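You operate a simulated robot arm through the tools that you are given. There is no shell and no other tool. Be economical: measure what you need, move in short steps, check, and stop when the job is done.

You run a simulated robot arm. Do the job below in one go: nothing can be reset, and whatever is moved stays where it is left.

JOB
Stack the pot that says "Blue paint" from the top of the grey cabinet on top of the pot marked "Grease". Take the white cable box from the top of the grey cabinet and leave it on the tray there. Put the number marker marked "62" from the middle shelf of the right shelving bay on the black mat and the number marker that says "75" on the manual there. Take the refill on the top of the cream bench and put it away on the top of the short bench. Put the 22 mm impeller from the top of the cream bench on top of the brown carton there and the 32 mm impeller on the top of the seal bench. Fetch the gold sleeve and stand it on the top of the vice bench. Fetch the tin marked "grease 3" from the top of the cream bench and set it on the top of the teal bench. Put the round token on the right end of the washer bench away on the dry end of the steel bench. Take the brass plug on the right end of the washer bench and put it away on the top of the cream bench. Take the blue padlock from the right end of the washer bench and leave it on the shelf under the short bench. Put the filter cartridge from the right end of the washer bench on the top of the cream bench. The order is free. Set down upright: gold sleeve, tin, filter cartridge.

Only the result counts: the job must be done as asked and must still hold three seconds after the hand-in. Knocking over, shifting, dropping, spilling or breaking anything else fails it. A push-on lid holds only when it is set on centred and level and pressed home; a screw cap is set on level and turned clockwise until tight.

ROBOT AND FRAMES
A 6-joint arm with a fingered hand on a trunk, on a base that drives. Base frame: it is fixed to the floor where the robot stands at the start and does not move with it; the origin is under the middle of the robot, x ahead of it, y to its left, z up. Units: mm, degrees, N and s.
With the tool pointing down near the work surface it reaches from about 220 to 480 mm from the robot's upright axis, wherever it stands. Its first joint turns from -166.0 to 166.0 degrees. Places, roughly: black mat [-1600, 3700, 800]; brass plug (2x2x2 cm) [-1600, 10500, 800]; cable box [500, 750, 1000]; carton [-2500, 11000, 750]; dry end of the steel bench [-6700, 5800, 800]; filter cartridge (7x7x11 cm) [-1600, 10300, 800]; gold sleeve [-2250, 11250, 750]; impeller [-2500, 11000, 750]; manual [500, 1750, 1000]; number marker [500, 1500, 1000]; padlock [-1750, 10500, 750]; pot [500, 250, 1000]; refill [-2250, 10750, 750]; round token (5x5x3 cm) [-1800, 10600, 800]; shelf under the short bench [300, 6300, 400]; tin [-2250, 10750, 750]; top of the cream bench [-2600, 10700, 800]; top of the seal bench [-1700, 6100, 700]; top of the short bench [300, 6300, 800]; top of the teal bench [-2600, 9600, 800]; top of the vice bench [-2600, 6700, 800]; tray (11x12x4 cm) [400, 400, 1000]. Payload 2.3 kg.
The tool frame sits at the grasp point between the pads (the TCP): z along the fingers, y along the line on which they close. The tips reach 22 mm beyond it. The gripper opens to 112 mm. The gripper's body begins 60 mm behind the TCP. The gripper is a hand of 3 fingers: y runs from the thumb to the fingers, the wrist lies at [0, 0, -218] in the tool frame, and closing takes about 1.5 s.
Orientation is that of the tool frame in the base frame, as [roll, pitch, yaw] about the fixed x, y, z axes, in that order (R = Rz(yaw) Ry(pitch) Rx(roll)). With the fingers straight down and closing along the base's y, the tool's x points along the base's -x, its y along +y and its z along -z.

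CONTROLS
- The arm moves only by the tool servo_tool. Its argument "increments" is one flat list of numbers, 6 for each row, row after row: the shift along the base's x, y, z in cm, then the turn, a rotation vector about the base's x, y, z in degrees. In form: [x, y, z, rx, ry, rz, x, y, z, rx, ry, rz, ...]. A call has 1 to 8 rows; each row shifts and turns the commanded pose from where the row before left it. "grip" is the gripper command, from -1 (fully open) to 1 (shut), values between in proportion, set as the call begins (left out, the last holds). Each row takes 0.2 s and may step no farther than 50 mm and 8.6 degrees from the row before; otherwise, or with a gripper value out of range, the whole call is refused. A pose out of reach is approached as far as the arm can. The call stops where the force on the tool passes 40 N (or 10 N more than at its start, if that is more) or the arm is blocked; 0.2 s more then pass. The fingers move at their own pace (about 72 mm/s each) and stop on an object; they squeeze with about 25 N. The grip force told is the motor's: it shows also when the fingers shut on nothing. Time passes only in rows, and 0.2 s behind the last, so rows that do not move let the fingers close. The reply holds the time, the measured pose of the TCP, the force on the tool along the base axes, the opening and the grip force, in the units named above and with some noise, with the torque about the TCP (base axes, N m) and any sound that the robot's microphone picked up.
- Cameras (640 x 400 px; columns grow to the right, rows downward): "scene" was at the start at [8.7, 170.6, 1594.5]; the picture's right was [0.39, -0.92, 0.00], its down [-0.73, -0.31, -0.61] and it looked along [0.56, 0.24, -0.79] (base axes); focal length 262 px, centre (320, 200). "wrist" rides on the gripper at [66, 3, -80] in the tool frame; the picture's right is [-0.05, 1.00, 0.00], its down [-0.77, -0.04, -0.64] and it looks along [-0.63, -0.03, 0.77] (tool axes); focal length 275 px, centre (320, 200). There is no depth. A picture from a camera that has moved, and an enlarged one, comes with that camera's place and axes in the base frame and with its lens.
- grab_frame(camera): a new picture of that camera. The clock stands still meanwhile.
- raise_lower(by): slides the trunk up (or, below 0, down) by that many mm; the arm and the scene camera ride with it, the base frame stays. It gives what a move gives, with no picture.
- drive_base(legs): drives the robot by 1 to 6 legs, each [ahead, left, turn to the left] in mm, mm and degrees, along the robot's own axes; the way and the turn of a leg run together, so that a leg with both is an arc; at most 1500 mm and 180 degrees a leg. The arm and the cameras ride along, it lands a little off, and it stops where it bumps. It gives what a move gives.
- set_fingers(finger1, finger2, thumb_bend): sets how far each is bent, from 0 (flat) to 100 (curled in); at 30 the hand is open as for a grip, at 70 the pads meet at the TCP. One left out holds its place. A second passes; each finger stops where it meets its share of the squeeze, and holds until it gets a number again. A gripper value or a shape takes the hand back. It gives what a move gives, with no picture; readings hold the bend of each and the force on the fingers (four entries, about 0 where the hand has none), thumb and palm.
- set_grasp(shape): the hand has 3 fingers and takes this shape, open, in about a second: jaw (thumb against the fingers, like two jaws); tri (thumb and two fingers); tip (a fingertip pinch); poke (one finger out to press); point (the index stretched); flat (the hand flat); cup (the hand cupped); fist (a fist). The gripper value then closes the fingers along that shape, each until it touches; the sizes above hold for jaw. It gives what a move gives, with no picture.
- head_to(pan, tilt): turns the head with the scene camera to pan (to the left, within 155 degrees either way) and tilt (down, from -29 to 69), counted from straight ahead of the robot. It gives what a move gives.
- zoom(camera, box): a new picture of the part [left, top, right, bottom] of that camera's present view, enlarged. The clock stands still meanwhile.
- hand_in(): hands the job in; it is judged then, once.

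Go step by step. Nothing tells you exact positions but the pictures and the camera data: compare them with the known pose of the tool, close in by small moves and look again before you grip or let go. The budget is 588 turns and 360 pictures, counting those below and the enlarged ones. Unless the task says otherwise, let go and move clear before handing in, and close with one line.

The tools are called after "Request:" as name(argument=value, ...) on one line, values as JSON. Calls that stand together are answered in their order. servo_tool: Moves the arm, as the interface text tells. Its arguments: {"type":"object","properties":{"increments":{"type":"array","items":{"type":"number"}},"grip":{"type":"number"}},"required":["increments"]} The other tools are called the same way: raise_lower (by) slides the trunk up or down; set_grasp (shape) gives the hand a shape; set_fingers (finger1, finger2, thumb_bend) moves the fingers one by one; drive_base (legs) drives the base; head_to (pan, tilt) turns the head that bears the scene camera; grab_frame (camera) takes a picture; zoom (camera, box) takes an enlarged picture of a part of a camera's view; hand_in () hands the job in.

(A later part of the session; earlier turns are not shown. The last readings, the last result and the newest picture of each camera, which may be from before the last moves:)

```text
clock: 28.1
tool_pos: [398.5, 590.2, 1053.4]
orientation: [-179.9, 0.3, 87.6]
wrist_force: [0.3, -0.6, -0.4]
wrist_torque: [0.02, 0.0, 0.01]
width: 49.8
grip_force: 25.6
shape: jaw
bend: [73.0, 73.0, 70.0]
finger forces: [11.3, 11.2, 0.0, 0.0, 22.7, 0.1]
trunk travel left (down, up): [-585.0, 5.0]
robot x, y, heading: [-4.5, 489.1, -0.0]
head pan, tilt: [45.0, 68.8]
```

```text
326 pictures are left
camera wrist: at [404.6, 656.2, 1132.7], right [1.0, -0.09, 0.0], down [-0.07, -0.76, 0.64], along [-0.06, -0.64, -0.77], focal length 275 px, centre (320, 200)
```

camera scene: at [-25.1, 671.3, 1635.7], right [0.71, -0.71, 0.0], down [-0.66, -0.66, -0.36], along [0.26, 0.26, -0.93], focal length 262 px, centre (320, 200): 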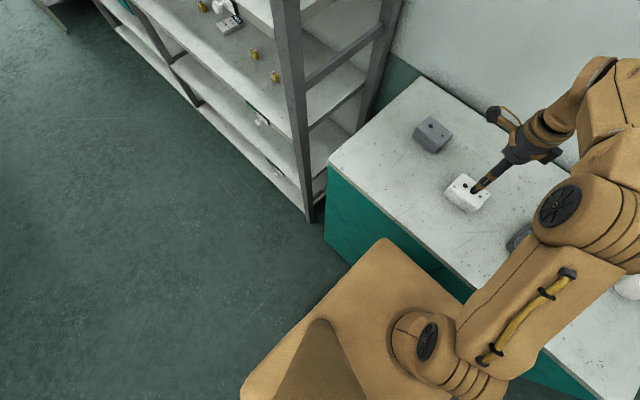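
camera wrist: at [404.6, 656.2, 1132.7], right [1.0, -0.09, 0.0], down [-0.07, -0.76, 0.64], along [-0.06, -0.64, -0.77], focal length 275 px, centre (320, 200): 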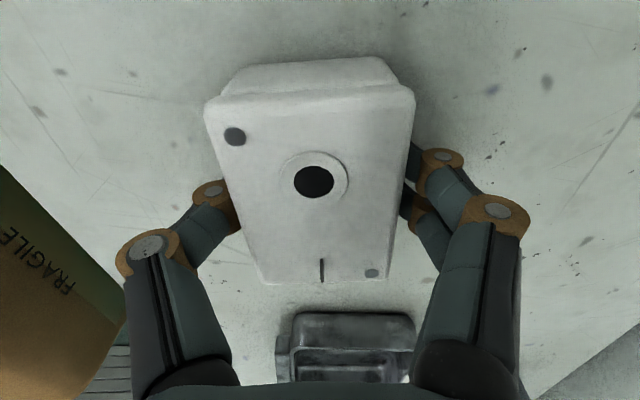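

The box is held at 50 mm. I'll lift it, carry it over the tray and turn it by -8° to match.

Request:
servo_tool(increments=[0, 0, 2, 0, 0, 0, 0, 0, 4.5, 0, 0, 0, 0.4, -4, 0, 0, 0, -2, 0.4, -4, 0, 0, 0, -2, 0.4, -4, 0, 0, 0, -2, 0.4, -4, 0, 0, 0, -2, 0.15, -4, 0, 0, 0, 0, 0, 0, 0, 0, 0, 0])

Request:
grab_frame(camera="wrist")

Request:
zoom(camera="scene", box=[440, 160, 640, 290])

```text
clock: 29.9
tool_pos: [417.9, 391.1, 1119.8]
orientation: [-179.8, 0.4, 79.6]
wrist_force: [0.1, -0.7, -0.6]
wrist_torque: [-0.01, -0.01, 0.02]
width: 49.6
grip_force: 24.8
shape: jaw
bend: [73.0, 73.0, 70.0]
finger forces: [11.5, 11.1, 0.0, 0.1, 22.7, 0.0]
trunk travel left (down, up): [-585.0, 5.0]
robot x, y, heading: [-1.8, 489.1, -0.2]
head pan, tilt: [45.0, 68.8]
```

```text
325 pictures are left
camera wrist: at [432.8, 455.3, 1198.4], right [0.97, -0.23, 0.0], down [-0.17, -0.75, 0.64], along [-0.15, -0.62, -0.77], focal length 275 px, centre (320, 200)
```

wrist: 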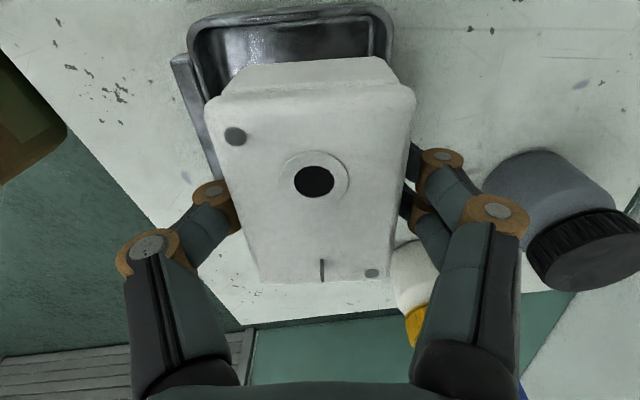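

```text
3.08 times, centred on (540, 225) of scene
camera zoom: at [-25.4, 671.8, 1635.6], right [0.71, -0.71, 0.0], down [-0.66, -0.66, -0.36], along [0.26, 0.26, -0.93], focal length 806 px, centre (-357, 123)
```

zoom: 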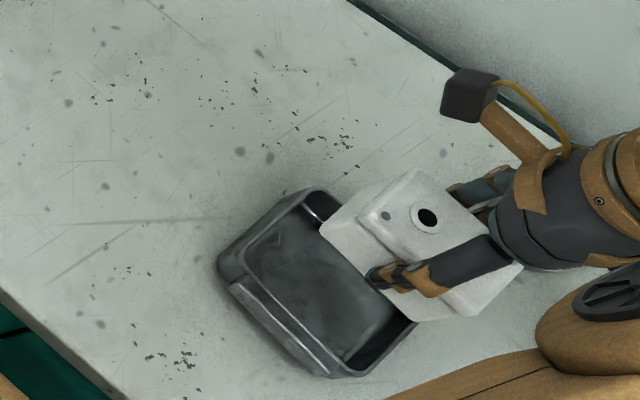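

The tray bowl's centre comes out near (408, 389). I'll shift there and lower until just inside the rim.

Request:
servo_tool(increments=[-0.9, -0.2, -1, 0, 0, 0.5, 0, 0, -1.5, 0, 0, 0, 0, 0, 0, 0, 0, 0])

Request:
grab_frame(camera="wrist")

Request:
zoom(camera="scene", box=[480, 190, 600, 290])

```text
clock: 30.7
tool_pos: [408.7, 389.0, 1094.6]
orientation: [180.0, 0.4, 80.1]
wrist_force: [-0.5, -0.3, -1.1]
wrist_torque: [-0.01, 0.03, -0.04]
width: 49.8
grip_force: 24.1
shape: jaw
bend: [73.0, 73.0, 70.0]
finger forces: [11.4, 11.4, 0.0, 0.0, 22.8, 0.0]
trunk travel left (down, up): [-585.0, 5.0]
robot x, y, heading: [-4.8, 492.6, -0.2]
head pan, tilt: [45.0, 68.8]
```

```text
323 pictures are left
camera wrist: at [422.6, 453.7, 1173.2], right [0.98, -0.22, 0.0], down [-0.17, -0.75, 0.64], along [-0.14, -0.63, -0.77], focal length 275 px, centre (320, 200)
```

wrist: 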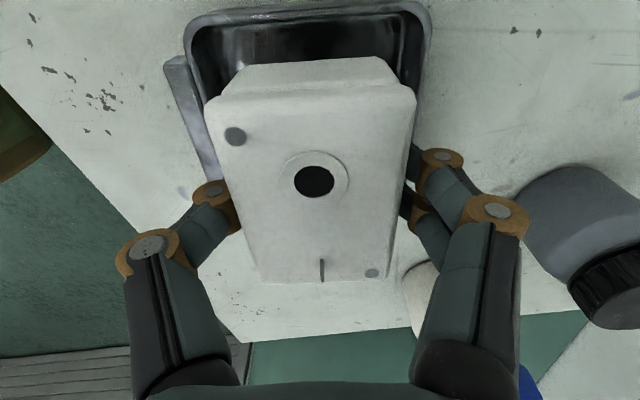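

```text
4.00 times, centred on (540, 240) of scene
camera zoom: at [-25.6, 671.0, 1635.7], right [0.71, -0.71, 0.0], down [-0.66, -0.66, -0.36], along [0.26, 0.26, -0.93], focal length 1048 px, centre (-560, 40)
```

zoom: 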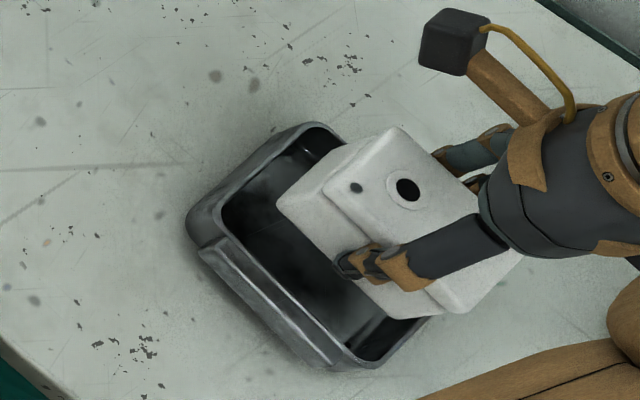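

Margins inside the rim are about 12–15 mm on every side. I'll lower into the tray.

Request:
servo_tool(increments=[-0.1, 0, -1.0, 0, 0, 0, 0, 0, -1.0, 0, 0, 0, 0, 0, -0.6, 0, 0, 0, 0, 0, -0.3, 0, 0, 0, 0, 0, 0, 0, 0, 0])

Request:
servo_tool(increments=[0, 0, -0.25, 0, 0, 0, 0, 0, 0, 0, 0, 0])

Request:
servo_tool(increments=[0, 0, -0.25, 0, 0, 0, 0, 0, 0, 0, 0, 0])

```text
clock: 31.9
tool_pos: [405.9, 387.4, 1065.1]
orientation: [-179.9, 0.5, 80.0]
wrist_force: [-0.4, 0.3, -0.2]
wrist_torque: [-0.03, 0.03, 0.01]
width: 49.5
grip_force: 24.9
shape: jaw
bend: [73.0, 73.0, 70.0]
finger forces: [11.5, 11.2, 0.1, 0.0, 22.7, 0.0]
trunk travel left (down, up): [-585.0, 5.0]
robot x, y, heading: [-2.8, 491.5, -0.2]
head pan, tilt: [45.0, 68.8]
```

```text
clock: 32.5
tool_pos: [406.7, 388.1, 1062.1]
orientation: [-179.8, 0.4, 80.0]
wrist_force: [-0.5, 0.5, -0.8]
wrist_torque: [0.0, -0.03, -0.05]
width: 49.8
grip_force: 24.9
shape: jaw
bend: [73.0, 73.0, 70.0]
finger forces: [11.5, 11.2, 0.0, 0.1, 22.7, 0.0]
trunk travel left (down, up): [-585.0, 5.0]
robot x, y, heading: [-7.6, 489.7, -0.1]
head pan, tilt: [45.0, 68.8]
```

```text
clock: 33.1
tool_pos: [405.5, 388.0, 1060.2]
orientation: [-180.0, 0.3, 80.2]
wrist_force: [-0.8, -0.1, -1.6]
wrist_torque: [-0.01, 0.01, 0.04]
width: 49.6
grip_force: 24.8
shape: jaw
bend: [73.0, 73.0, 70.0]
finger forces: [11.5, 11.2, 0.0, 0.0, 22.8, 0.1]
trunk travel left (down, up): [-585.0, 5.0]
robot x, y, heading: [-3.7, 489.7, -0.1]
head pan, tilt: [45.0, 68.8]
```

Request:
servo_tool(increments=[0, 0, -0.2, 0, 0, 0, 0, 0, 0, 0, 0, 0])

Request:
servo_tool(increments=[0, 0, -0.2, 0, 0, 0, 0, 0, 0, 0, 0, 0])

Request:
zoom(camera="scene", box=[480, 190, 600, 290])

```text
clock: 33.7
tool_pos: [405.6, 388.4, 1058.8]
orientation: [-180.0, 0.3, 80.1]
wrist_force: [0.7, -0.9, 4.5]
wrist_torque: [-0.01, -0.04, 0.02]
width: 49.4
grip_force: 24.9
shape: jaw
bend: [73.0, 73.0, 70.0]
finger forces: [12.2, 11.8, 0.0, 0.1, 23.3, 0.0]
trunk travel left (down, up): [-585.0, 5.0]
robot x, y, heading: [-3.4, 487.3, -0.1]
head pan, tilt: [45.0, 68.8]
```

```text
clock: 34.3
tool_pos: [404.7, 388.8, 1057.3]
orientation: [179.8, 0.5, 80.1]
wrist_force: [2.6, -0.3, 17.7]
wrist_torque: [-0.03, -0.12, 0.02]
width: 49.6
grip_force: 24.8
shape: jaw
bend: [73.0, 73.0, 70.0]
finger forces: [15.0, 13.7, 0.0, 0.1, 24.6, 0.1]
trunk travel left (down, up): [-585.0, 5.0]
robot x, y, heading: [-6.1, 488.9, 0.0]
head pan, tilt: [45.0, 68.8]
```

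```text
4.00 times, centred on (540, 240) of scene
camera zoom: at [-27.3, 671.5, 1635.8], right [0.71, -0.71, 0.0], down [-0.66, -0.66, -0.36], along [0.26, 0.26, -0.93], focal length 1048 px, centre (-560, 40)
```

zoom: 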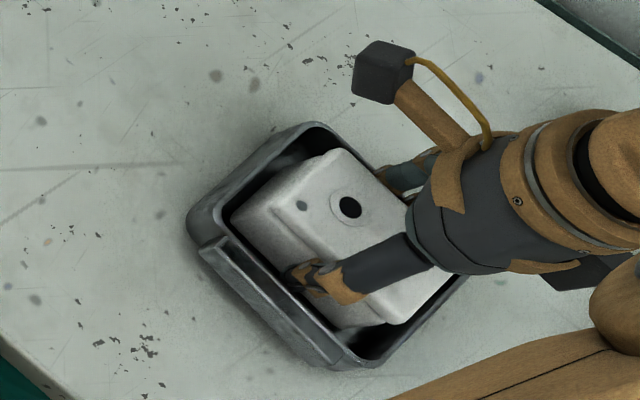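

It rests on the tray floor. I'll ease off the pressure, open only partly, and rise.

Request:
servo_tool(increments=[0, 0, 0.15, 0, 0, 0])

Request:
servo_tool(increments=[0, 0, 0, 0, 0, 0, 0, 0, 0, 0, 0, 0, 0, 0, 0, 0, 0, 0], grip=-0.12)

Request:
servo_tool(increments=[0, 0, 1, 0, 0, 0, 0, 0, 2, 0, 0, 0])

Request:
grab_frame(camera="wrist")

```text
clock: 34.7
tool_pos: [405.3, 388.7, 1058.6]
orientation: [-179.9, 0.4, 80.1]
wrist_force: [2.6, -1.6, 10.3]
wrist_torque: [-0.02, -0.1, 0.0]
width: 49.4
grip_force: 25.2
shape: jaw
bend: [73.0, 73.0, 70.0]
finger forces: [13.5, 13.1, 0.1, 0.0, 24.7, 0.0]
trunk travel left (down, up): [-585.0, 5.0]
robot x, y, heading: [-5.9, 492.9, -0.3]
head pan, tilt: [45.0, 68.8]
```

```text
clock: 35.5
tool_pos: [404.6, 388.6, 1057.1]
orientation: [-179.9, 0.4, 80.1]
wrist_force: [-1.2, 0.4, 1.2]
wrist_torque: [-0.01, -0.1, 0.01]
width: 56.1
grip_force: 0.1
shape: jaw
bend: [73.0, 73.0, 70.0]
finger forces: [2.1, 1.7, 0.0, 0.1, 2.3, 0.0]
trunk travel left (down, up): [-585.0, 5.0]
robot x, y, heading: [-3.4, 488.6, -0.3]
head pan, tilt: [45.0, 68.8]
```

```text
clock: 36.1
tool_pos: [406.4, 388.5, 1086.8]
orientation: [-179.9, 0.4, 80.1]
wrist_force: [0.5, -0.4, 0.2]
wrist_torque: [-0.03, -0.02, -0.01]
width: 62.0
grip_force: 0.0
shape: jaw
bend: [72.0, 72.0, 70.0]
finger forces: [0.0, 0.1, 0.0, 0.0, 0.0, 0.0]
trunk travel left (down, up): [-585.0, 5.0]
robot x, y, heading: [-3.1, 491.3, 0.1]
head pan, tilt: [45.0, 68.8]
```

```text
320 pictures are left
camera wrist: at [420.7, 454.0, 1166.8], right [0.98, -0.22, 0.0], down [-0.17, -0.75, 0.64], along [-0.14, -0.63, -0.77], focal length 275 px, centre (320, 200)
```

wrist: 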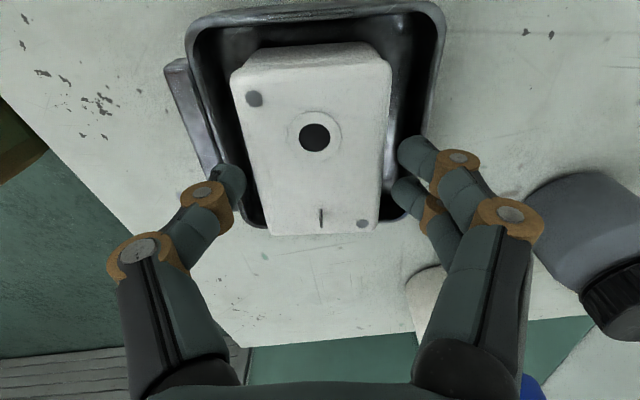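

The box sits in the tray. I'll raise, retract and turn the hand back, then head for the shelving bay on the left.

Request:
servo_tool(increments=[0, 0, 4, 0, 0, 0, 0, 0, 4, 0, 0, 8.4, 0, 0, 4, 0, 0, 8.4, -3, 1, 0, 0, 0, 8.4, -3, 1, 0, 0, 0, 8.4, -3, 1, 0, 0, 0, 8.4, -3, 1, 0, 0, 0, 8.4, -3, 1, 0, 0, 0, 8.4], grip=-1)

Request:
servo_tool(increments=[-2, 2, 0, 0, 0, 8.4, -2, 2, 0, 0, 0, 8.4, -2, 2, 0, 0, 0, 8.4, -2, 2, 0, 0, 0, 8.0, -2, 0, 0, 0, 0, 8.0])

Request:
head_to(pan=60, tilt=40)

Request:
grab_frame(camera="scene")

```text
clock: 37.9
tool_pos: [253.9, 438.7, 1208.2]
orientation: [-180.0, 0.4, 139.0]
wrist_force: [-0.8, 0.3, 0.1]
wrist_torque: [-0.01, 0.01, 0.02]
width: 111.6
grip_force: 0.1
shape: jaw
bend: [30.0, 30.0, 30.0]
finger forces: [0.0, 0.1, 0.1, 0.1, 0.0, 0.1]
trunk travel left (down, up): [-585.0, 5.0]
robot x, y, heading: [-2.3, 489.7, -0.1]
head pan, tilt: [45.0, 68.8]
```

```text
clock: 39.1
tool_pos: [154.4, 519.2, 1206.7]
orientation: [-179.8, 0.4, -179.7]
wrist_force: [0.0, 0.7, -0.2]
wrist_torque: [-0.03, 0.03, -0.04]
width: 111.9
grip_force: 0.1
shape: jaw
bend: [30.0, 30.0, 30.0]
finger forces: [0.0, 0.0, 0.0, 0.0, 0.0, 0.1]
trunk travel left (down, up): [-585.0, 5.0]
robot x, y, heading: [-4.0, 489.9, 0.1]
head pan, tilt: [45.0, 68.8]
```

```text
clock: 40.1
tool_pos: [154.9, 518.8, 1207.8]
orientation: [-179.9, 0.4, 180.0]
wrist_force: [0.0, 1.1, 0.0]
wrist_torque: [0.0, 0.0, -0.01]
width: 112.0
grip_force: 0.1
shape: jaw
bend: [30.0, 30.0, 30.0]
finger forces: [0.0, 0.0, 0.1, 0.0, 0.1, 0.0]
trunk travel left (down, up): [-585.0, 5.0]
robot x, y, heading: [-3.7, 489.1, -0.2]
head pan, tilt: [60.0, 40.0]
```

```text
319 pictures are left
camera scene: at [-22.5, 705.1, 1671.7], right [0.86, -0.5, 0.0], down [-0.32, -0.56, -0.77], along [0.38, 0.66, -0.64], focal length 262 px, centre (320, 200)
```

scene: 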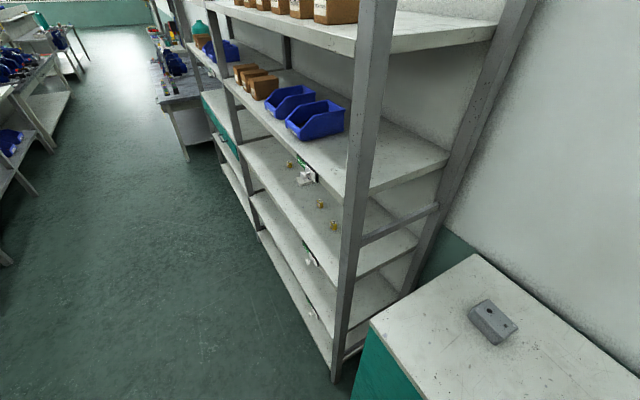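

The shelving bay's front posts are at x≈295, starting at y≈1070. I'll drive left in front of it and look.

Request:
drive_base(legs=[[-20, 950, 0]])

Request:
head_to(pan=0, tilt=50)

Request:
grab_frame(camera="scene")

Request:
grab_frame(camera="wrist")

```text
clock: 45.1
tool_pos: [130.4, 1480.4, 1207.8]
orientation: [-179.8, 0.5, -179.1]
wrist_force: [0.3, -0.1, -0.2]
wrist_torque: [0.03, -0.01, 0.01]
width: 112.1
grip_force: 0.1
shape: jaw
bend: [30.0, 30.0, 30.0]
finger forces: [0.1, 0.0, 0.0, 0.0, 0.1, 0.0]
trunk travel left (down, up): [-585.0, 5.0]
robot x, y, heading: [-31.8, 1449.1, 0.5]
head pan, tilt: [60.0, 40.0]
```

```text
clock: 46.4
tool_pos: [131.5, 1481.3, 1207.2]
orientation: [-179.9, 0.3, -179.1]
wrist_force: [-0.8, -0.2, 0.2]
wrist_torque: [0.02, 0.0, 0.02]
width: 112.0
grip_force: 0.1
shape: jaw
bend: [30.0, 30.0, 30.0]
finger forces: [0.0, 0.1, 0.0, 0.0, 0.0, 0.0]
trunk travel left (down, up): [-585.0, 5.0]
robot x, y, heading: [-28.8, 1449.9, 0.9]
head pan, tilt: [0.0, 50.0]
```

```text
318 pictures are left
camera scene: at [-14.6, 1592.0, 1657.6], right [0.01, -1.0, 0.0], down [-0.77, -0.01, -0.64], along [0.64, 0.01, -0.77], focal length 262 px, centre (320, 200)
```

scene: 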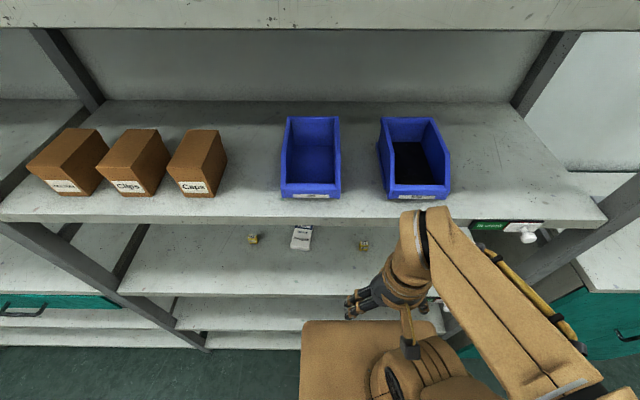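

```text
317 pictures are left
camera wrist: at [63.9, 1483.3, 1286.7], right [0.03, 1.0, 0.0], down [0.77, -0.02, 0.64], along [0.64, -0.02, -0.77], focal length 275 px, centre (320, 200)
```

wrist: 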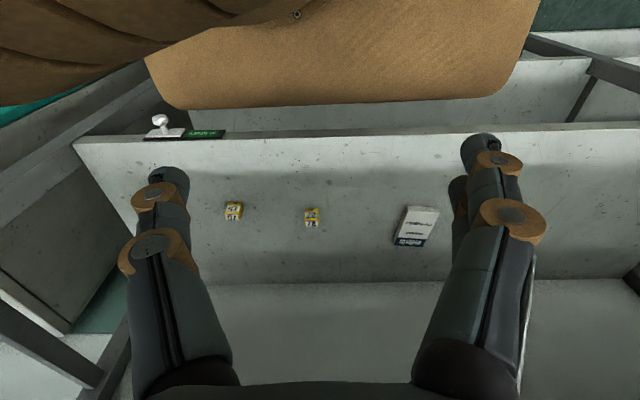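

I see two number markers and the manual on the middle shelf; I'll zoom to read them.

Request:
zoom(camera="wrist", box=[200, 180, 460, 260])

Request:
zoom(camera="scene", box=[220, 200, 420, 320])

```text
2.46 times, centred on (330, 220) of wrist
camera zoom: at [63.9, 1483.3, 1286.7], right [0.03, 1.0, 0.0], down [0.77, -0.02, 0.64], along [0.64, -0.02, -0.77], focal length 678 px, centre (295, 151)
```

zoom: 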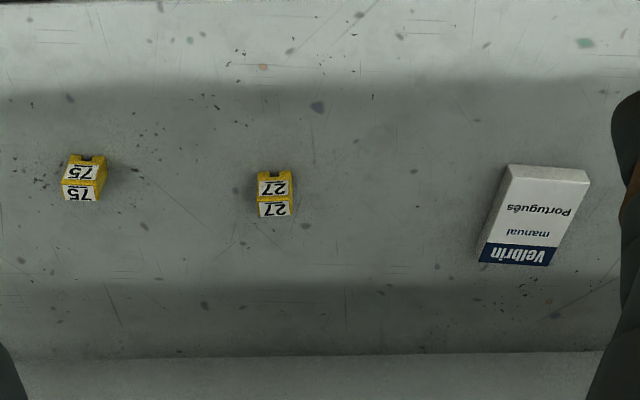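

```text
3.20 times, centred on (320, 260) of scene
camera zoom: at [-14.6, 1592.0, 1657.6], right [0.01, -1.0, 0.0], down [-0.77, -0.01, -0.64], along [0.64, 0.01, -0.77], focal length 839 px, centre (320, 8)
```

zoom: 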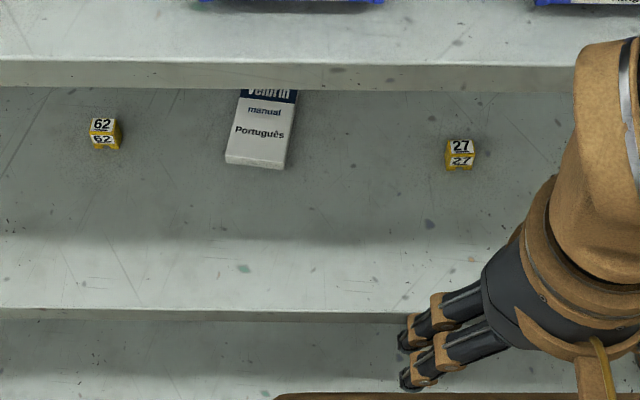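

The markers are 75 (y≈1305), 27 (y≈1455), then the manual (y≈1670) and 62 (y≈1831), on a shelf at z≈868 with another shelf at about 1209 above. I'll lower the trunk and tilt the hand forward so it can reach in under the upper shelf.

Request:
raise_lower(by=-220)

Request:
servo_tool(increments=[0, 0, 0, 0, -7.5, 0, 0, 0, 0, 0, -7.5, 0, 0, 0, 0, 0, -7.5, 0, 0, 0, 0, 0, -7.5, 0])

Request:
grab_frame(camera="wrist")

Request:
grab_frame(camera="scene")

```text
clock: 48.7
tool_pos: [131.7, 1481.1, 987.2]
orientation: [-180.0, 0.4, -179.0]
wrist_force: [-0.7, 0.3, 0.8]
wrist_torque: [0.05, 0.02, 0.0]
width: 111.7
grip_force: 0.1
shape: jaw
bend: [30.0, 30.0, 30.0]
finger forces: [0.1, 0.0, 0.0, 0.0, 0.0, 0.0]
trunk travel left (down, up): [-365.0, 225.0]
robot x, y, heading: [-28.9, 1450.5, 1.0]
head pan, tilt: [0.0, 50.0]
```

```text
clock: 49.3
tool_pos: [131.2, 1482.4, 989.7]
orientation: [179.9, 14.9, -179.3]
wrist_force: [1.8, 2.4, 2.0]
wrist_torque: [-0.06, 0.18, -0.08]
width: 112.1
grip_force: 0.0
shape: jaw
bend: [30.0, 30.0, 30.0]
finger forces: [0.0, 0.1, 0.0, 0.0, 0.1, 0.1]
trunk travel left (down, up): [-365.0, 225.0]
robot x, y, heading: [-27.5, 1447.1, 0.6]
head pan, tilt: [0.0, 50.0]
stopped in row 3: the force on the tool passed its limit at 139 N (the readings are from after the stop); the commanded pose is now the measured one
```

```text
314 pictures are left
camera wrist: at [46.4, 1484.1, 1049.8], right [0.03, 1.0, 0.01], down [0.58, -0.03, 0.81], along [0.81, -0.02, -0.58], focal length 275 px, centre (320, 200)
```

wrist: 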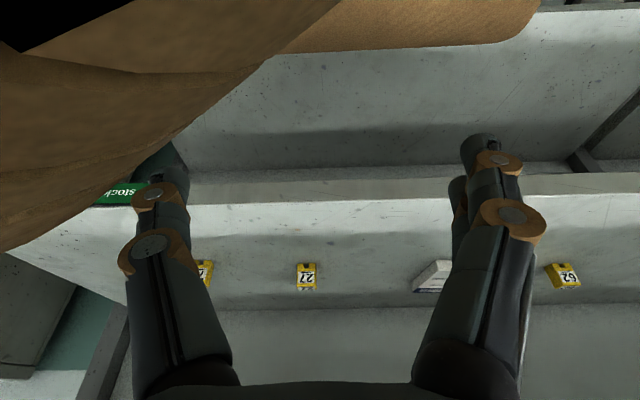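

```text
313 pictures are left
camera scene: at [-14.6, 1591.8, 1437.6], right [0.01, -1.0, 0.0], down [-0.77, -0.01, -0.64], along [0.64, 0.01, -0.77], focal length 262 px, centre (320, 200)
```

scene: 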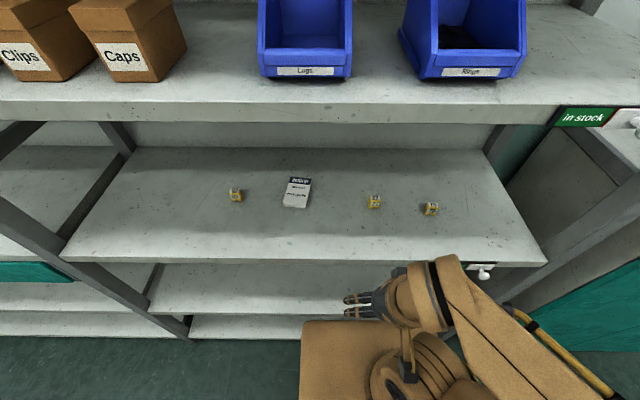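

The hand touched the robot's own arm while tilting so near the body. I'll move forward first, then finish the tilt.

Request:
servo_tool(increments=[3, 0, 0, 0, 0, 0, 4, 0, 0, 0, 0, 0, 4, 0, 0, 0, 0, 0, 4, 0, 0, 0, 0, 0])

Request:
servo_tool(increments=[2, -3, 0, 0, -5, 0, 2, -3, 0, 0, -5, 0, 1, -3, 0, 0, -5, 0])

Request:
grab_frame(camera="wrist")

Request:
grab_frame(camera="scene")

```text
clock: 50.3
tool_pos: [281.3, 1484.3, 990.5]
orientation: [180.0, 15.0, -179.2]
wrist_force: [0.4, 0.6, -0.1]
wrist_torque: [0.02, 0.01, 0.01]
width: 112.0
grip_force: 0.2
shape: jaw
bend: [30.0, 30.0, 30.0]
finger forces: [0.1, 0.0, 0.0, 0.0, 0.0, 0.0]
trunk travel left (down, up): [-365.0, 225.0]
robot x, y, heading: [-31.1, 1453.2, 0.6]
head pan, tilt: [0.0, 50.0]
```

```text
clock: 51.1
tool_pos: [331.4, 1392.1, 991.4]
orientation: [-179.6, 30.1, -178.9]
wrist_force: [0.3, -0.5, -0.5]
wrist_torque: [-0.01, -0.01, 0.02]
width: 111.6
grip_force: 0.1
shape: jaw
bend: [30.0, 30.0, 30.0]
finger forces: [0.1, 0.1, 0.0, 0.1, 0.0, 0.0]
trunk travel left (down, up): [-365.0, 225.0]
robot x, y, heading: [-31.1, 1446.7, 0.7]
head pan, tilt: [0.0, 50.0]
```

```text
312 pictures are left
camera wrist: at [233.8, 1393.8, 1025.8], right [0.03, 1.0, 0.02], down [0.35, -0.03, 0.94], along [0.94, -0.02, -0.35], focal length 275 px, centre (320, 200)
```

wrist: 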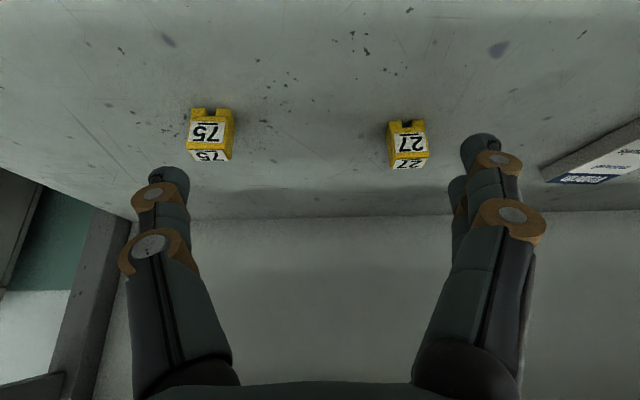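

```text
311 pictures are left
camera scene: at [-14.6, 1591.6, 1437.7], right [0.01, -1.0, 0.0], down [-0.77, -0.01, -0.64], along [0.64, 0.01, -0.77], focal length 262 px, centre (320, 200)
```

scene: 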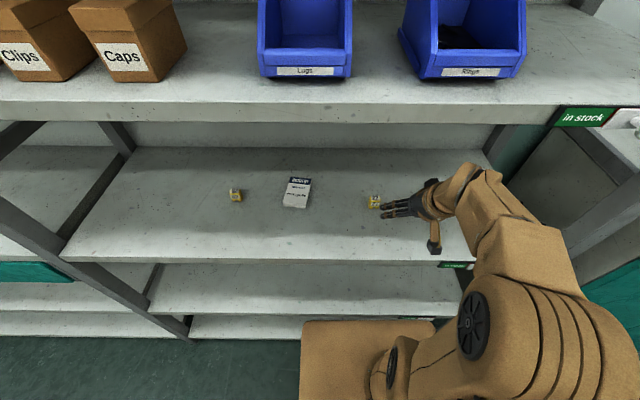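

Request:
zoom(camera="wrist", box=[160, 90, 280, 180])

```text
4.44 times, centred on (220, 135) of wrist
camera zoom: at [233.8, 1393.8, 1025.8], right [0.03, 1.0, 0.02], down [0.35, -0.03, 0.94], along [0.94, -0.02, -0.35], focal length 1224 px, centre (764, 489)
```

zoom: 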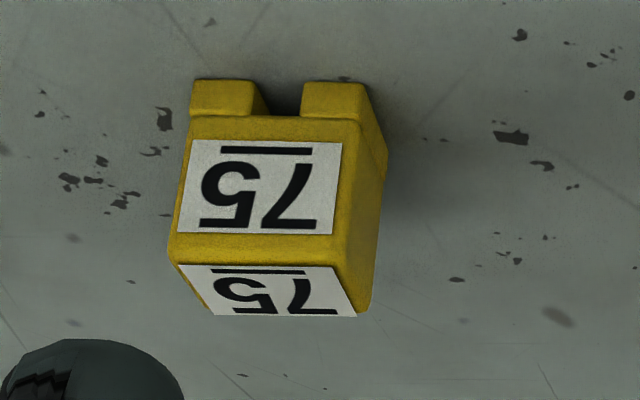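

The 75 block stands at about (437, 1299), roughly 30 mm wide and 38 mm tall. I'll move in line with it along the tool axis and look again.

Request:
servo_tool(increments=[2, -3.1, -0.9, 0, 0, 0, 2, -3.1, -0.9, 0, 0, 0, 2, -3.1, -0.8, 0, 0, 0])

Request:
grab_frame(camera="wrist")

```text
clock: 51.9
tool_pos: [391.7, 1300.9, 964.2]
orientation: [-179.8, 29.9, -178.9]
wrist_force: [-0.2, -0.6, -0.6]
wrist_torque: [-0.03, -0.02, 0.0]
width: 111.7
grip_force: 0.1
shape: jaw
bend: [30.0, 30.0, 30.0]
finger forces: [0.1, 0.1, 0.0, 0.1, 0.1, 0.0]
trunk travel left (down, up): [-365.0, 225.0]
robot x, y, heading: [-25.1, 1450.6, 0.7]
head pan, tilt: [0.0, 50.0]
```

```text
309 pictures are left
camera wrist: at [294.0, 1301.4, 999.6], right [0.03, 1.0, 0.02], down [0.35, -0.03, 0.94], along [0.94, -0.02, -0.35], focal length 275 px, centre (320, 200)
```

wrist: 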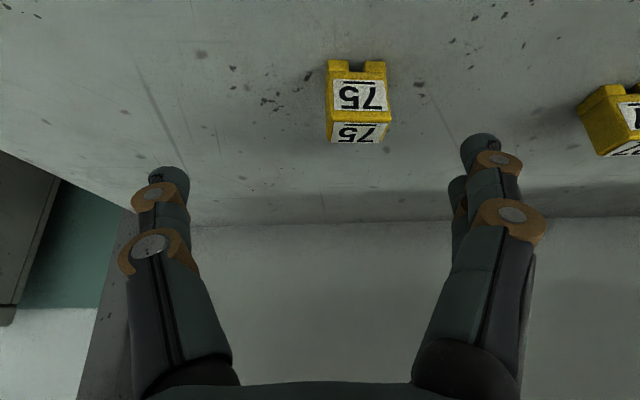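

Triangulating again, the shelf is really at z≈898 and block 75 at (399, 1318). I'll correct sideways and lower, then grip.

Request:
servo_tool(increments=[0.2, 1.7, 0, 0, 0, 0, 0, 0, -2, 0, 0, 0])

Request:
grab_frame(camera="wrist")

Request:
zoom(camera="scene", box=[340, 150, 500, 250])

```text
clock: 52.5
tool_pos: [392.5, 1316.6, 944.5]
orientation: [-179.8, 29.8, -179.0]
wrist_force: [0.4, -0.1, 1.4]
wrist_torque: [0.02, 0.0, 0.02]
width: 112.1
grip_force: 0.0
shape: jaw
bend: [30.0, 30.0, 30.0]
finger forces: [0.1, 0.1, 0.0, 0.0, 0.1, 0.1]
trunk travel left (down, up): [-365.0, 225.0]
robot x, y, heading: [-28.7, 1451.2, 0.8]
head pan, tilt: [0.0, 50.0]
```

```text
308 pictures are left
camera wrist: at [295.4, 1318.3, 980.1], right [0.03, 1.0, 0.02], down [0.35, -0.03, 0.94], along [0.94, -0.02, -0.35], focal length 275 px, centre (320, 200)
```

wrist: 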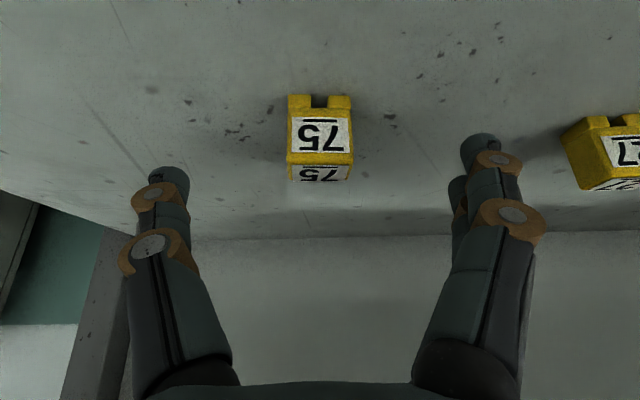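

```text
4.00 times, centred on (420, 200) of scene
camera zoom: at [-14.4, 1591.7, 1437.6], right [0.01, -1.0, 0.0], down [-0.77, -0.01, -0.64], along [0.64, 0.01, -0.77], focal length 1048 px, centre (-80, 200)
```

zoom: 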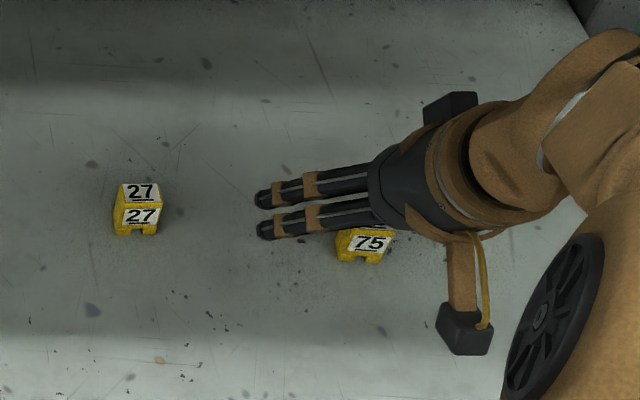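

Request:
servo_tool(increments=[0.1, 0, -1.0, 0, 0, 0, 0, 0, -0.7, 0, 0, 0])

Request:
servo_tool(increments=[0, 0, 0, 0, 0, 0, 0, 0, 0, 0, 0, 0, 0, 0, 0, 0, 0, 0, 0, 0, 0, 0, 0, 0, 0, 0, 0, 0, 0, 0, 0, 0, 0, 0, 0, 0], grip=1)

Request:
grab_frame(camera="wrist")

```text
clock: 53.1
tool_pos: [393.9, 1316.4, 927.6]
orientation: [-179.7, 29.9, -178.9]
wrist_force: [-0.6, -0.7, 0.0]
wrist_torque: [0.04, 0.01, 0.02]
width: 112.0
grip_force: 0.0
shape: jaw
bend: [30.0, 30.0, 30.0]
finger forces: [0.0, 0.1, 0.1, 0.0, 0.0, 0.0]
trunk travel left (down, up): [-365.0, 225.0]
robot x, y, heading: [-29.9, 1450.0, 0.9]
head pan, tilt: [0.0, 50.0]
```

```text
clock: 54.5
tool_pos: [393.8, 1315.3, 928.4]
orientation: [-179.8, 30.0, -179.0]
wrist_force: [0.6, -1.9, 5.8]
wrist_torque: [-0.04, 0.03, -0.05]
width: 16.1
grip_force: 25.2
shape: jaw
bend: [73.0, 75.0, 71.0]
finger forces: [15.1, 6.3, 0.0, 0.0, 22.5, 0.0]
trunk travel left (down, up): [-365.0, 225.0]
robot x, y, heading: [-24.9, 1452.9, 0.9]
head pan, tilt: [0.0, 50.0]
```

```text
306 pictures are left
camera wrist: at [296.0, 1318.1, 963.8], right [0.03, 1.0, 0.02], down [0.35, -0.03, 0.94], along [0.94, -0.02, -0.35], focal length 275 px, centre (320, 200)
```

wrist: 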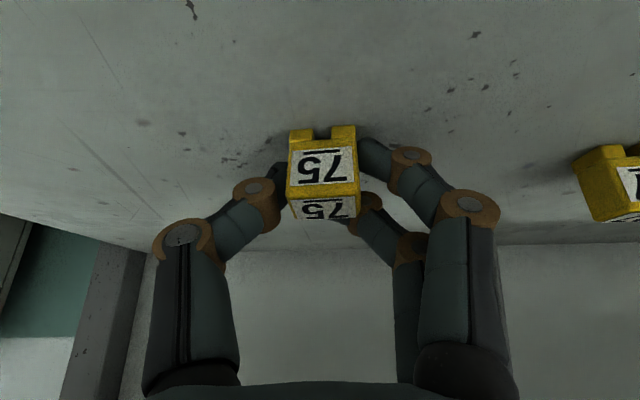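

Request:
servo_tool(increments=[0, 0, 1, 0, 0, 0, 0, 0, 3, 0, 0, 0, 0, 0, 3, 0, 0, 0])

Request:
grab_frame(camera="wrist")

Request:
grab_frame(camera="scene")

```text
clock: 55.3
tool_pos: [394.2, 1316.6, 997.8]
orientation: [-179.7, 29.9, -179.1]
wrist_force: [0.5, -0.2, 0.2]
wrist_torque: [0.02, -0.01, 0.02]
width: 13.8
grip_force: 25.0
shape: jaw
bend: [71.0, 75.0, 71.0]
finger forces: [17.2, 1.7, 0.0, 0.0, 19.3, 0.1]
trunk travel left (down, up): [-365.0, 225.0]
robot x, y, heading: [-30.9, 1448.2, 0.7]
head pan, tilt: [0.0, 50.0]
```

```text
305 pictures are left
camera wrist: at [296.2, 1318.5, 1033.5], right [0.03, 1.0, 0.02], down [0.35, -0.03, 0.94], along [0.94, -0.02, -0.35], focal length 275 px, centre (320, 200)
```

wrist: 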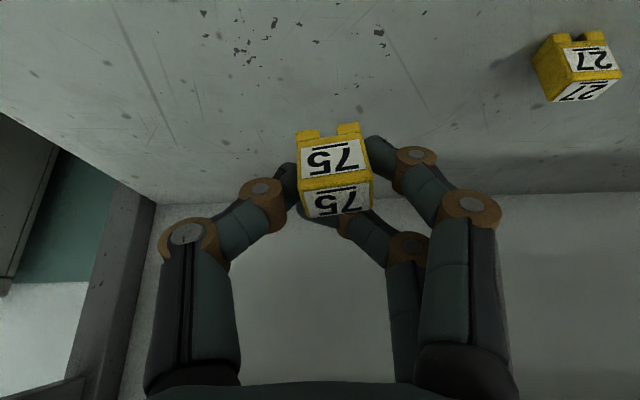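

```text
304 pictures are left
camera scene: at [-14.8, 1592.0, 1437.6], right [0.01, -1.0, 0.0], down [-0.77, -0.01, -0.64], along [0.64, 0.01, -0.77], focal length 262 px, centre (320, 200)
```

scene: 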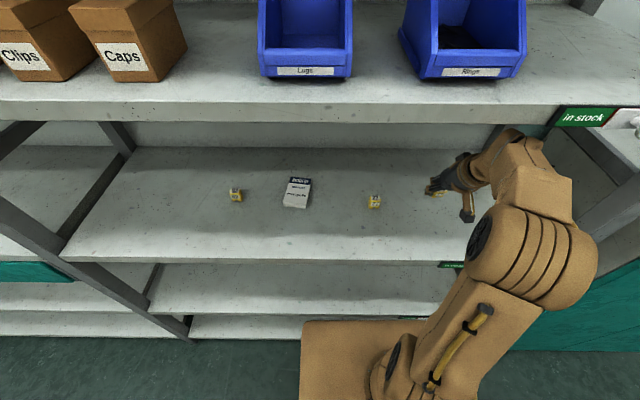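

Block 75 is held. I'll carry it left over the shelf toward the manual at about (442, 1657).

Request:
servo_tool(increments=[0, 4, 0, 0, 0, 0, 0, 4.4, 0, 0, 0, 0, 0, 4.4, 0, 0, 0, 0, 0, 4.4, 0, 0, 0, 0, 0, 4.4, 0, 0, 0, 0, 0, 4.4, 0, 0, 0, 0, 0, 4, 0, 0, 0, 0, 0, 3, 0, 0, 0, 0])

Request:
grab_frame(camera="wrist")

Request:
grab_frame(camera="scene")

```text
clock: 57.1
tool_pos: [393.6, 1646.8, 996.8]
orientation: [-179.8, 30.0, -179.2]
wrist_force: [0.5, 0.0, -0.4]
wrist_torque: [0.03, -0.01, -0.01]
width: 13.8
grip_force: 25.4
shape: jaw
bend: [71.0, 75.0, 72.0]
finger forces: [17.3, 2.3, 0.0, 0.0, 19.3, 0.1]
trunk travel left (down, up): [-365.0, 225.0]
robot x, y, heading: [-33.0, 1450.8, 0.6]
head pan, tilt: [0.0, 50.0]
```

```text
303 pictures are left
camera wrist: at [295.9, 1649.2, 1032.6], right [0.03, 1.0, 0.02], down [0.35, -0.03, 0.94], along [0.94, -0.02, -0.35], focal length 275 px, centre (320, 200)
```

wrist: 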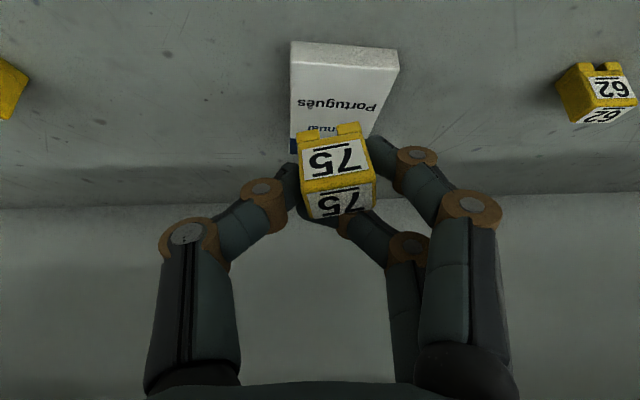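

```text
302 pictures are left
camera scene: at [-14.5, 1592.5, 1437.6], right [0.01, -1.0, 0.0], down [-0.77, -0.01, -0.64], along [0.64, 0.01, -0.77], focal length 262 px, centre (320, 200)
```

scene: 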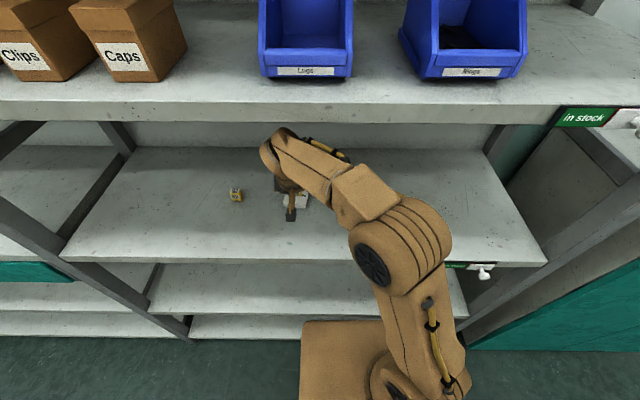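

The manual lies at about (453, 1657) with its top at z≈913. I'll bring the block over its middle and down close.

Request:
servo_tool(increments=[2.7, 0.5, 0, 0, 0, 0, 2.7, 0.5, 0, 0, 0, 0, 0, 0, -2, 0, 0, 0, 0, 0, -1.8, 0, 0, 0, 0, 0, 0, 0, 0, 0])

Request:
grab_frame(camera="wrist")

```text
clock: 58.3
tool_pos: [448.9, 1655.0, 957.8]
orientation: [-179.7, 30.0, -179.1]
wrist_force: [0.2, 0.1, 0.0]
wrist_torque: [0.01, -0.02, -0.02]
width: 13.7
grip_force: 24.5
shape: jaw
bend: [71.0, 75.0, 72.0]
finger forces: [17.3, 0.4, 0.1, 0.0, 19.1, 0.0]
trunk travel left (down, up): [-365.0, 225.0]
robot x, y, heading: [-31.8, 1450.3, 0.8]
head pan, tilt: [0.0, 50.0]
```

```text
301 pictures are left
camera wrist: at [350.5, 1657.9, 994.0], right [0.03, 1.0, 0.02], down [0.35, -0.03, 0.94], along [0.94, -0.02, -0.35], focal length 275 px, centre (320, 200)
```

wrist: 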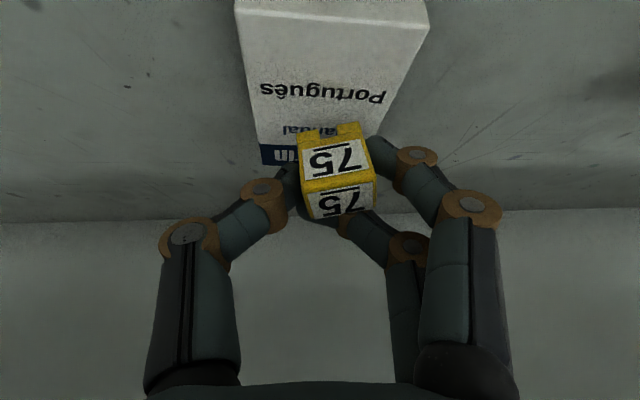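

Request:
servo_tool(increments=[0, 0.1, -0.8, 0, 0, 0, 0, 0, 0, 0, 0, 0])

Request:
servo_tool(increments=[0, 0, -0.3, 0, 0, 0, 0, 0, 0, 0, 0, 0])

Request:
servo_tool(increments=[0, 0, -0.25, 0, 0, 0, 0, 0, 0, 0, 0, 0])

Request:
grab_frame(camera="wrist")

```text
clock: 58.9
tool_pos: [447.9, 1657.5, 951.3]
orientation: [-179.7, 29.8, -179.1]
wrist_force: [0.2, 0.1, -0.5]
wrist_torque: [0.0, 0.03, 0.01]
width: 13.5
grip_force: 24.9
shape: jaw
bend: [71.0, 75.0, 72.0]
finger forces: [17.3, 0.4, 0.0, 0.0, 19.1, 0.0]
trunk travel left (down, up): [-365.0, 225.0]
robot x, y, heading: [-29.9, 1450.7, 0.7]
head pan, tilt: [0.0, 50.0]
```

```text
clock: 59.5
tool_pos: [448.7, 1657.9, 947.7]
orientation: [-179.6, 30.0, -179.1]
wrist_force: [0.4, 0.0, -0.2]
wrist_torque: [0.04, 0.0, -0.01]
width: 13.6
grip_force: 25.3
shape: jaw
bend: [71.0, 75.0, 72.0]
finger forces: [17.2, 0.6, 0.0, 0.0, 19.1, 0.0]
trunk travel left (down, up): [-365.0, 225.0]
robot x, y, heading: [-27.5, 1449.3, 0.6]
head pan, tilt: [0.0, 50.0]
```

```text
clock: 60.1
tool_pos: [448.9, 1656.7, 945.6]
orientation: [-179.9, 30.0, -179.0]
wrist_force: [2.0, -1.0, 9.0]
wrist_torque: [0.13, -0.03, -0.03]
width: 13.6
grip_force: 25.0
shape: jaw
bend: [71.0, 75.0, 72.0]
finger forces: [17.0, 4.5, 0.0, 0.1, 20.1, 0.1]
trunk travel left (down, up): [-365.0, 225.0]
robot x, y, heading: [-28.7, 1451.4, 0.7]
head pan, tilt: [0.0, 50.0]
```

```text
300 pictures are left
camera wrist: at [350.4, 1658.4, 981.8], right [0.03, 1.0, 0.02], down [0.35, -0.03, 0.94], along [0.94, -0.02, -0.35], focal length 275 px, centre (320, 200)
```

wrist: 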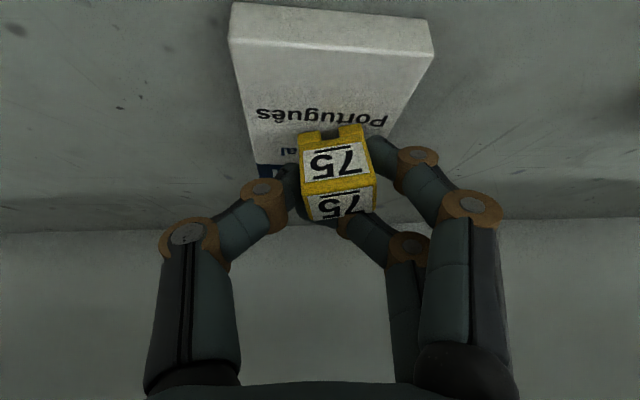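

Contact. I'll release and back out along the tool axis.

Request:
servo_tool(increments=[0, 0, 0, 0, 0, 0, 0, 0, 0, 0, 0, 0, 0, 0, 0, 0, 0, 0, 0, 0, 0, 0, 0, 0], grip=-0.4)

Request:
servo_tool(increments=[0, 0, 2, 0, 0, 0, 0, 0, 3, 0, 0, 0, -2, 0, 0, 0, 0, 0, -4, 0, 0, 0, 0, 0])

Request:
grab_frame(camera="wrist")

```text
clock: 61.1
tool_pos: [447.9, 1656.8, 946.2]
orientation: [-179.7, 30.0, -179.0]
wrist_force: [0.6, -0.2, 0.9]
wrist_torque: [0.0, 0.01, -0.04]
width: 78.1
grip_force: 0.0
shape: jaw
bend: [67.0, 67.0, 64.0]
finger forces: [0.0, 0.0, 0.0, 0.1, 0.0, 0.0]
trunk travel left (down, up): [-365.0, 225.0]
robot x, y, heading: [-33.5, 1453.4, 0.7]
head pan, tilt: [0.0, 50.0]
```

```text
clock: 62.1
tool_pos: [387.1, 1656.2, 995.3]
orientation: [-179.8, 30.1, -179.2]
wrist_force: [-0.3, 0.2, -0.1]
wrist_torque: [0.02, 0.0, -0.01]
width: 78.1
grip_force: 0.1
shape: jaw
bend: [67.0, 67.0, 64.0]
finger forces: [0.0, 0.0, 0.1, 0.0, 0.0, 0.0]
trunk travel left (down, up): [-365.0, 225.0]
robot x, y, heading: [-34.0, 1445.0, 0.7]
head pan, tilt: [0.0, 50.0]
```

```text
299 pictures are left
camera wrist: at [289.3, 1658.8, 1030.7], right [0.03, 1.0, 0.02], down [0.35, -0.03, 0.94], along [0.94, -0.02, -0.35], focal length 275 px, centre (320, 200)
```

wrist: 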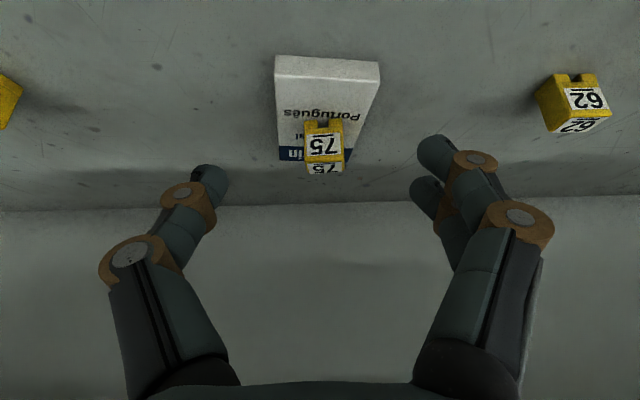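

Block 75 stands on the manual. Next is 62 at about (430, 1819); I'll drive left 250 mm.

Request:
drive_base(legs=[[0, 250, 0]])

Request:
servo_tool(increments=[0, -4, 0, 0, 0, 0, 0, -4, 0, 0, 0, 0, 0, -1, -1, 0, 0, 0], grip=-1)

Request:
grab_frame(camera="wrist")

```text
clock: 64.0
tool_pos: [384.6, 1907.0, 995.5]
orientation: [-179.6, 30.0, -179.0]
wrist_force: [-0.3, 0.8, -0.4]
wrist_torque: [0.01, 0.0, -0.03]
width: 78.1
grip_force: 0.1
shape: jaw
bend: [67.0, 67.0, 64.0]
finger forces: [0.0, 0.1, 0.0, 0.1, 0.0, 0.0]
trunk travel left (down, up): [-365.0, 225.0]
robot x, y, heading: [-33.1, 1699.5, 0.9]
head pan, tilt: [0.0, 50.0]
```

```text
clock: 64.8
tool_pos: [385.2, 1817.1, 984.3]
orientation: [-179.7, 30.0, -178.9]
wrist_force: [-0.6, 0.3, 0.6]
wrist_torque: [0.01, 0.02, 0.0]
width: 111.7
grip_force: 0.1
shape: jaw
bend: [30.0, 30.0, 30.0]
finger forces: [0.0, 0.0, 0.0, 0.0, 0.1, 0.0]
trunk travel left (down, up): [-365.0, 225.0]
robot x, y, heading: [-35.0, 1700.4, 0.9]
head pan, tilt: [0.0, 50.0]
```

```text
298 pictures are left
camera wrist: at [287.0, 1818.6, 1020.5], right [0.02, 1.0, 0.02], down [0.35, -0.03, 0.94], along [0.94, -0.02, -0.35], focal length 275 px, centre (320, 200)
```

wrist: 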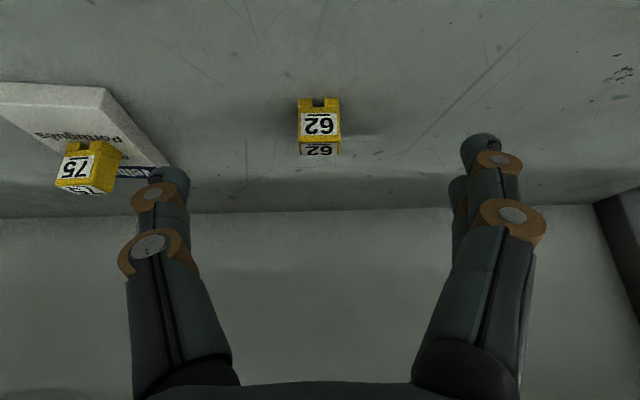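

62 is centred at about (441, 1816). I'll move in over it, lower and grip.

Request:
servo_tool(increments=[2.2, 0, 0, 0, 0, 0, 2.3, 0, 0, 0, 0, 0, 0, 0, -2.5, 0, 0, 0, 0, 0, -2.5, 0, 0, 0])

Request:
grab_frame(camera="wrist")

```text
clock: 65.8
tool_pos: [429.2, 1817.8, 934.1]
orientation: [-179.7, 29.9, -178.9]
wrist_force: [0.0, -0.5, 0.3]
wrist_torque: [0.0, -0.01, -0.03]
width: 111.9
grip_force: 0.0
shape: jaw
bend: [30.0, 30.0, 30.0]
finger forces: [0.0, 0.0, 0.0, 0.0, 0.0, 0.1]
trunk travel left (down, up): [-365.0, 225.0]
robot x, y, heading: [-32.8, 1703.9, 0.7]
head pan, tilt: [0.0, 50.0]
```

```text
297 pictures are left
camera wrist: at [331.8, 1819.5, 970.2], right [0.02, 1.0, 0.02], down [0.35, -0.03, 0.94], along [0.94, -0.02, -0.35], focal length 275 px, centre (320, 200)
```

wrist: 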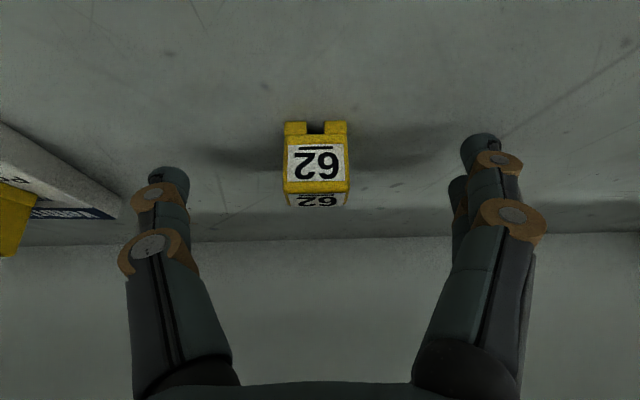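

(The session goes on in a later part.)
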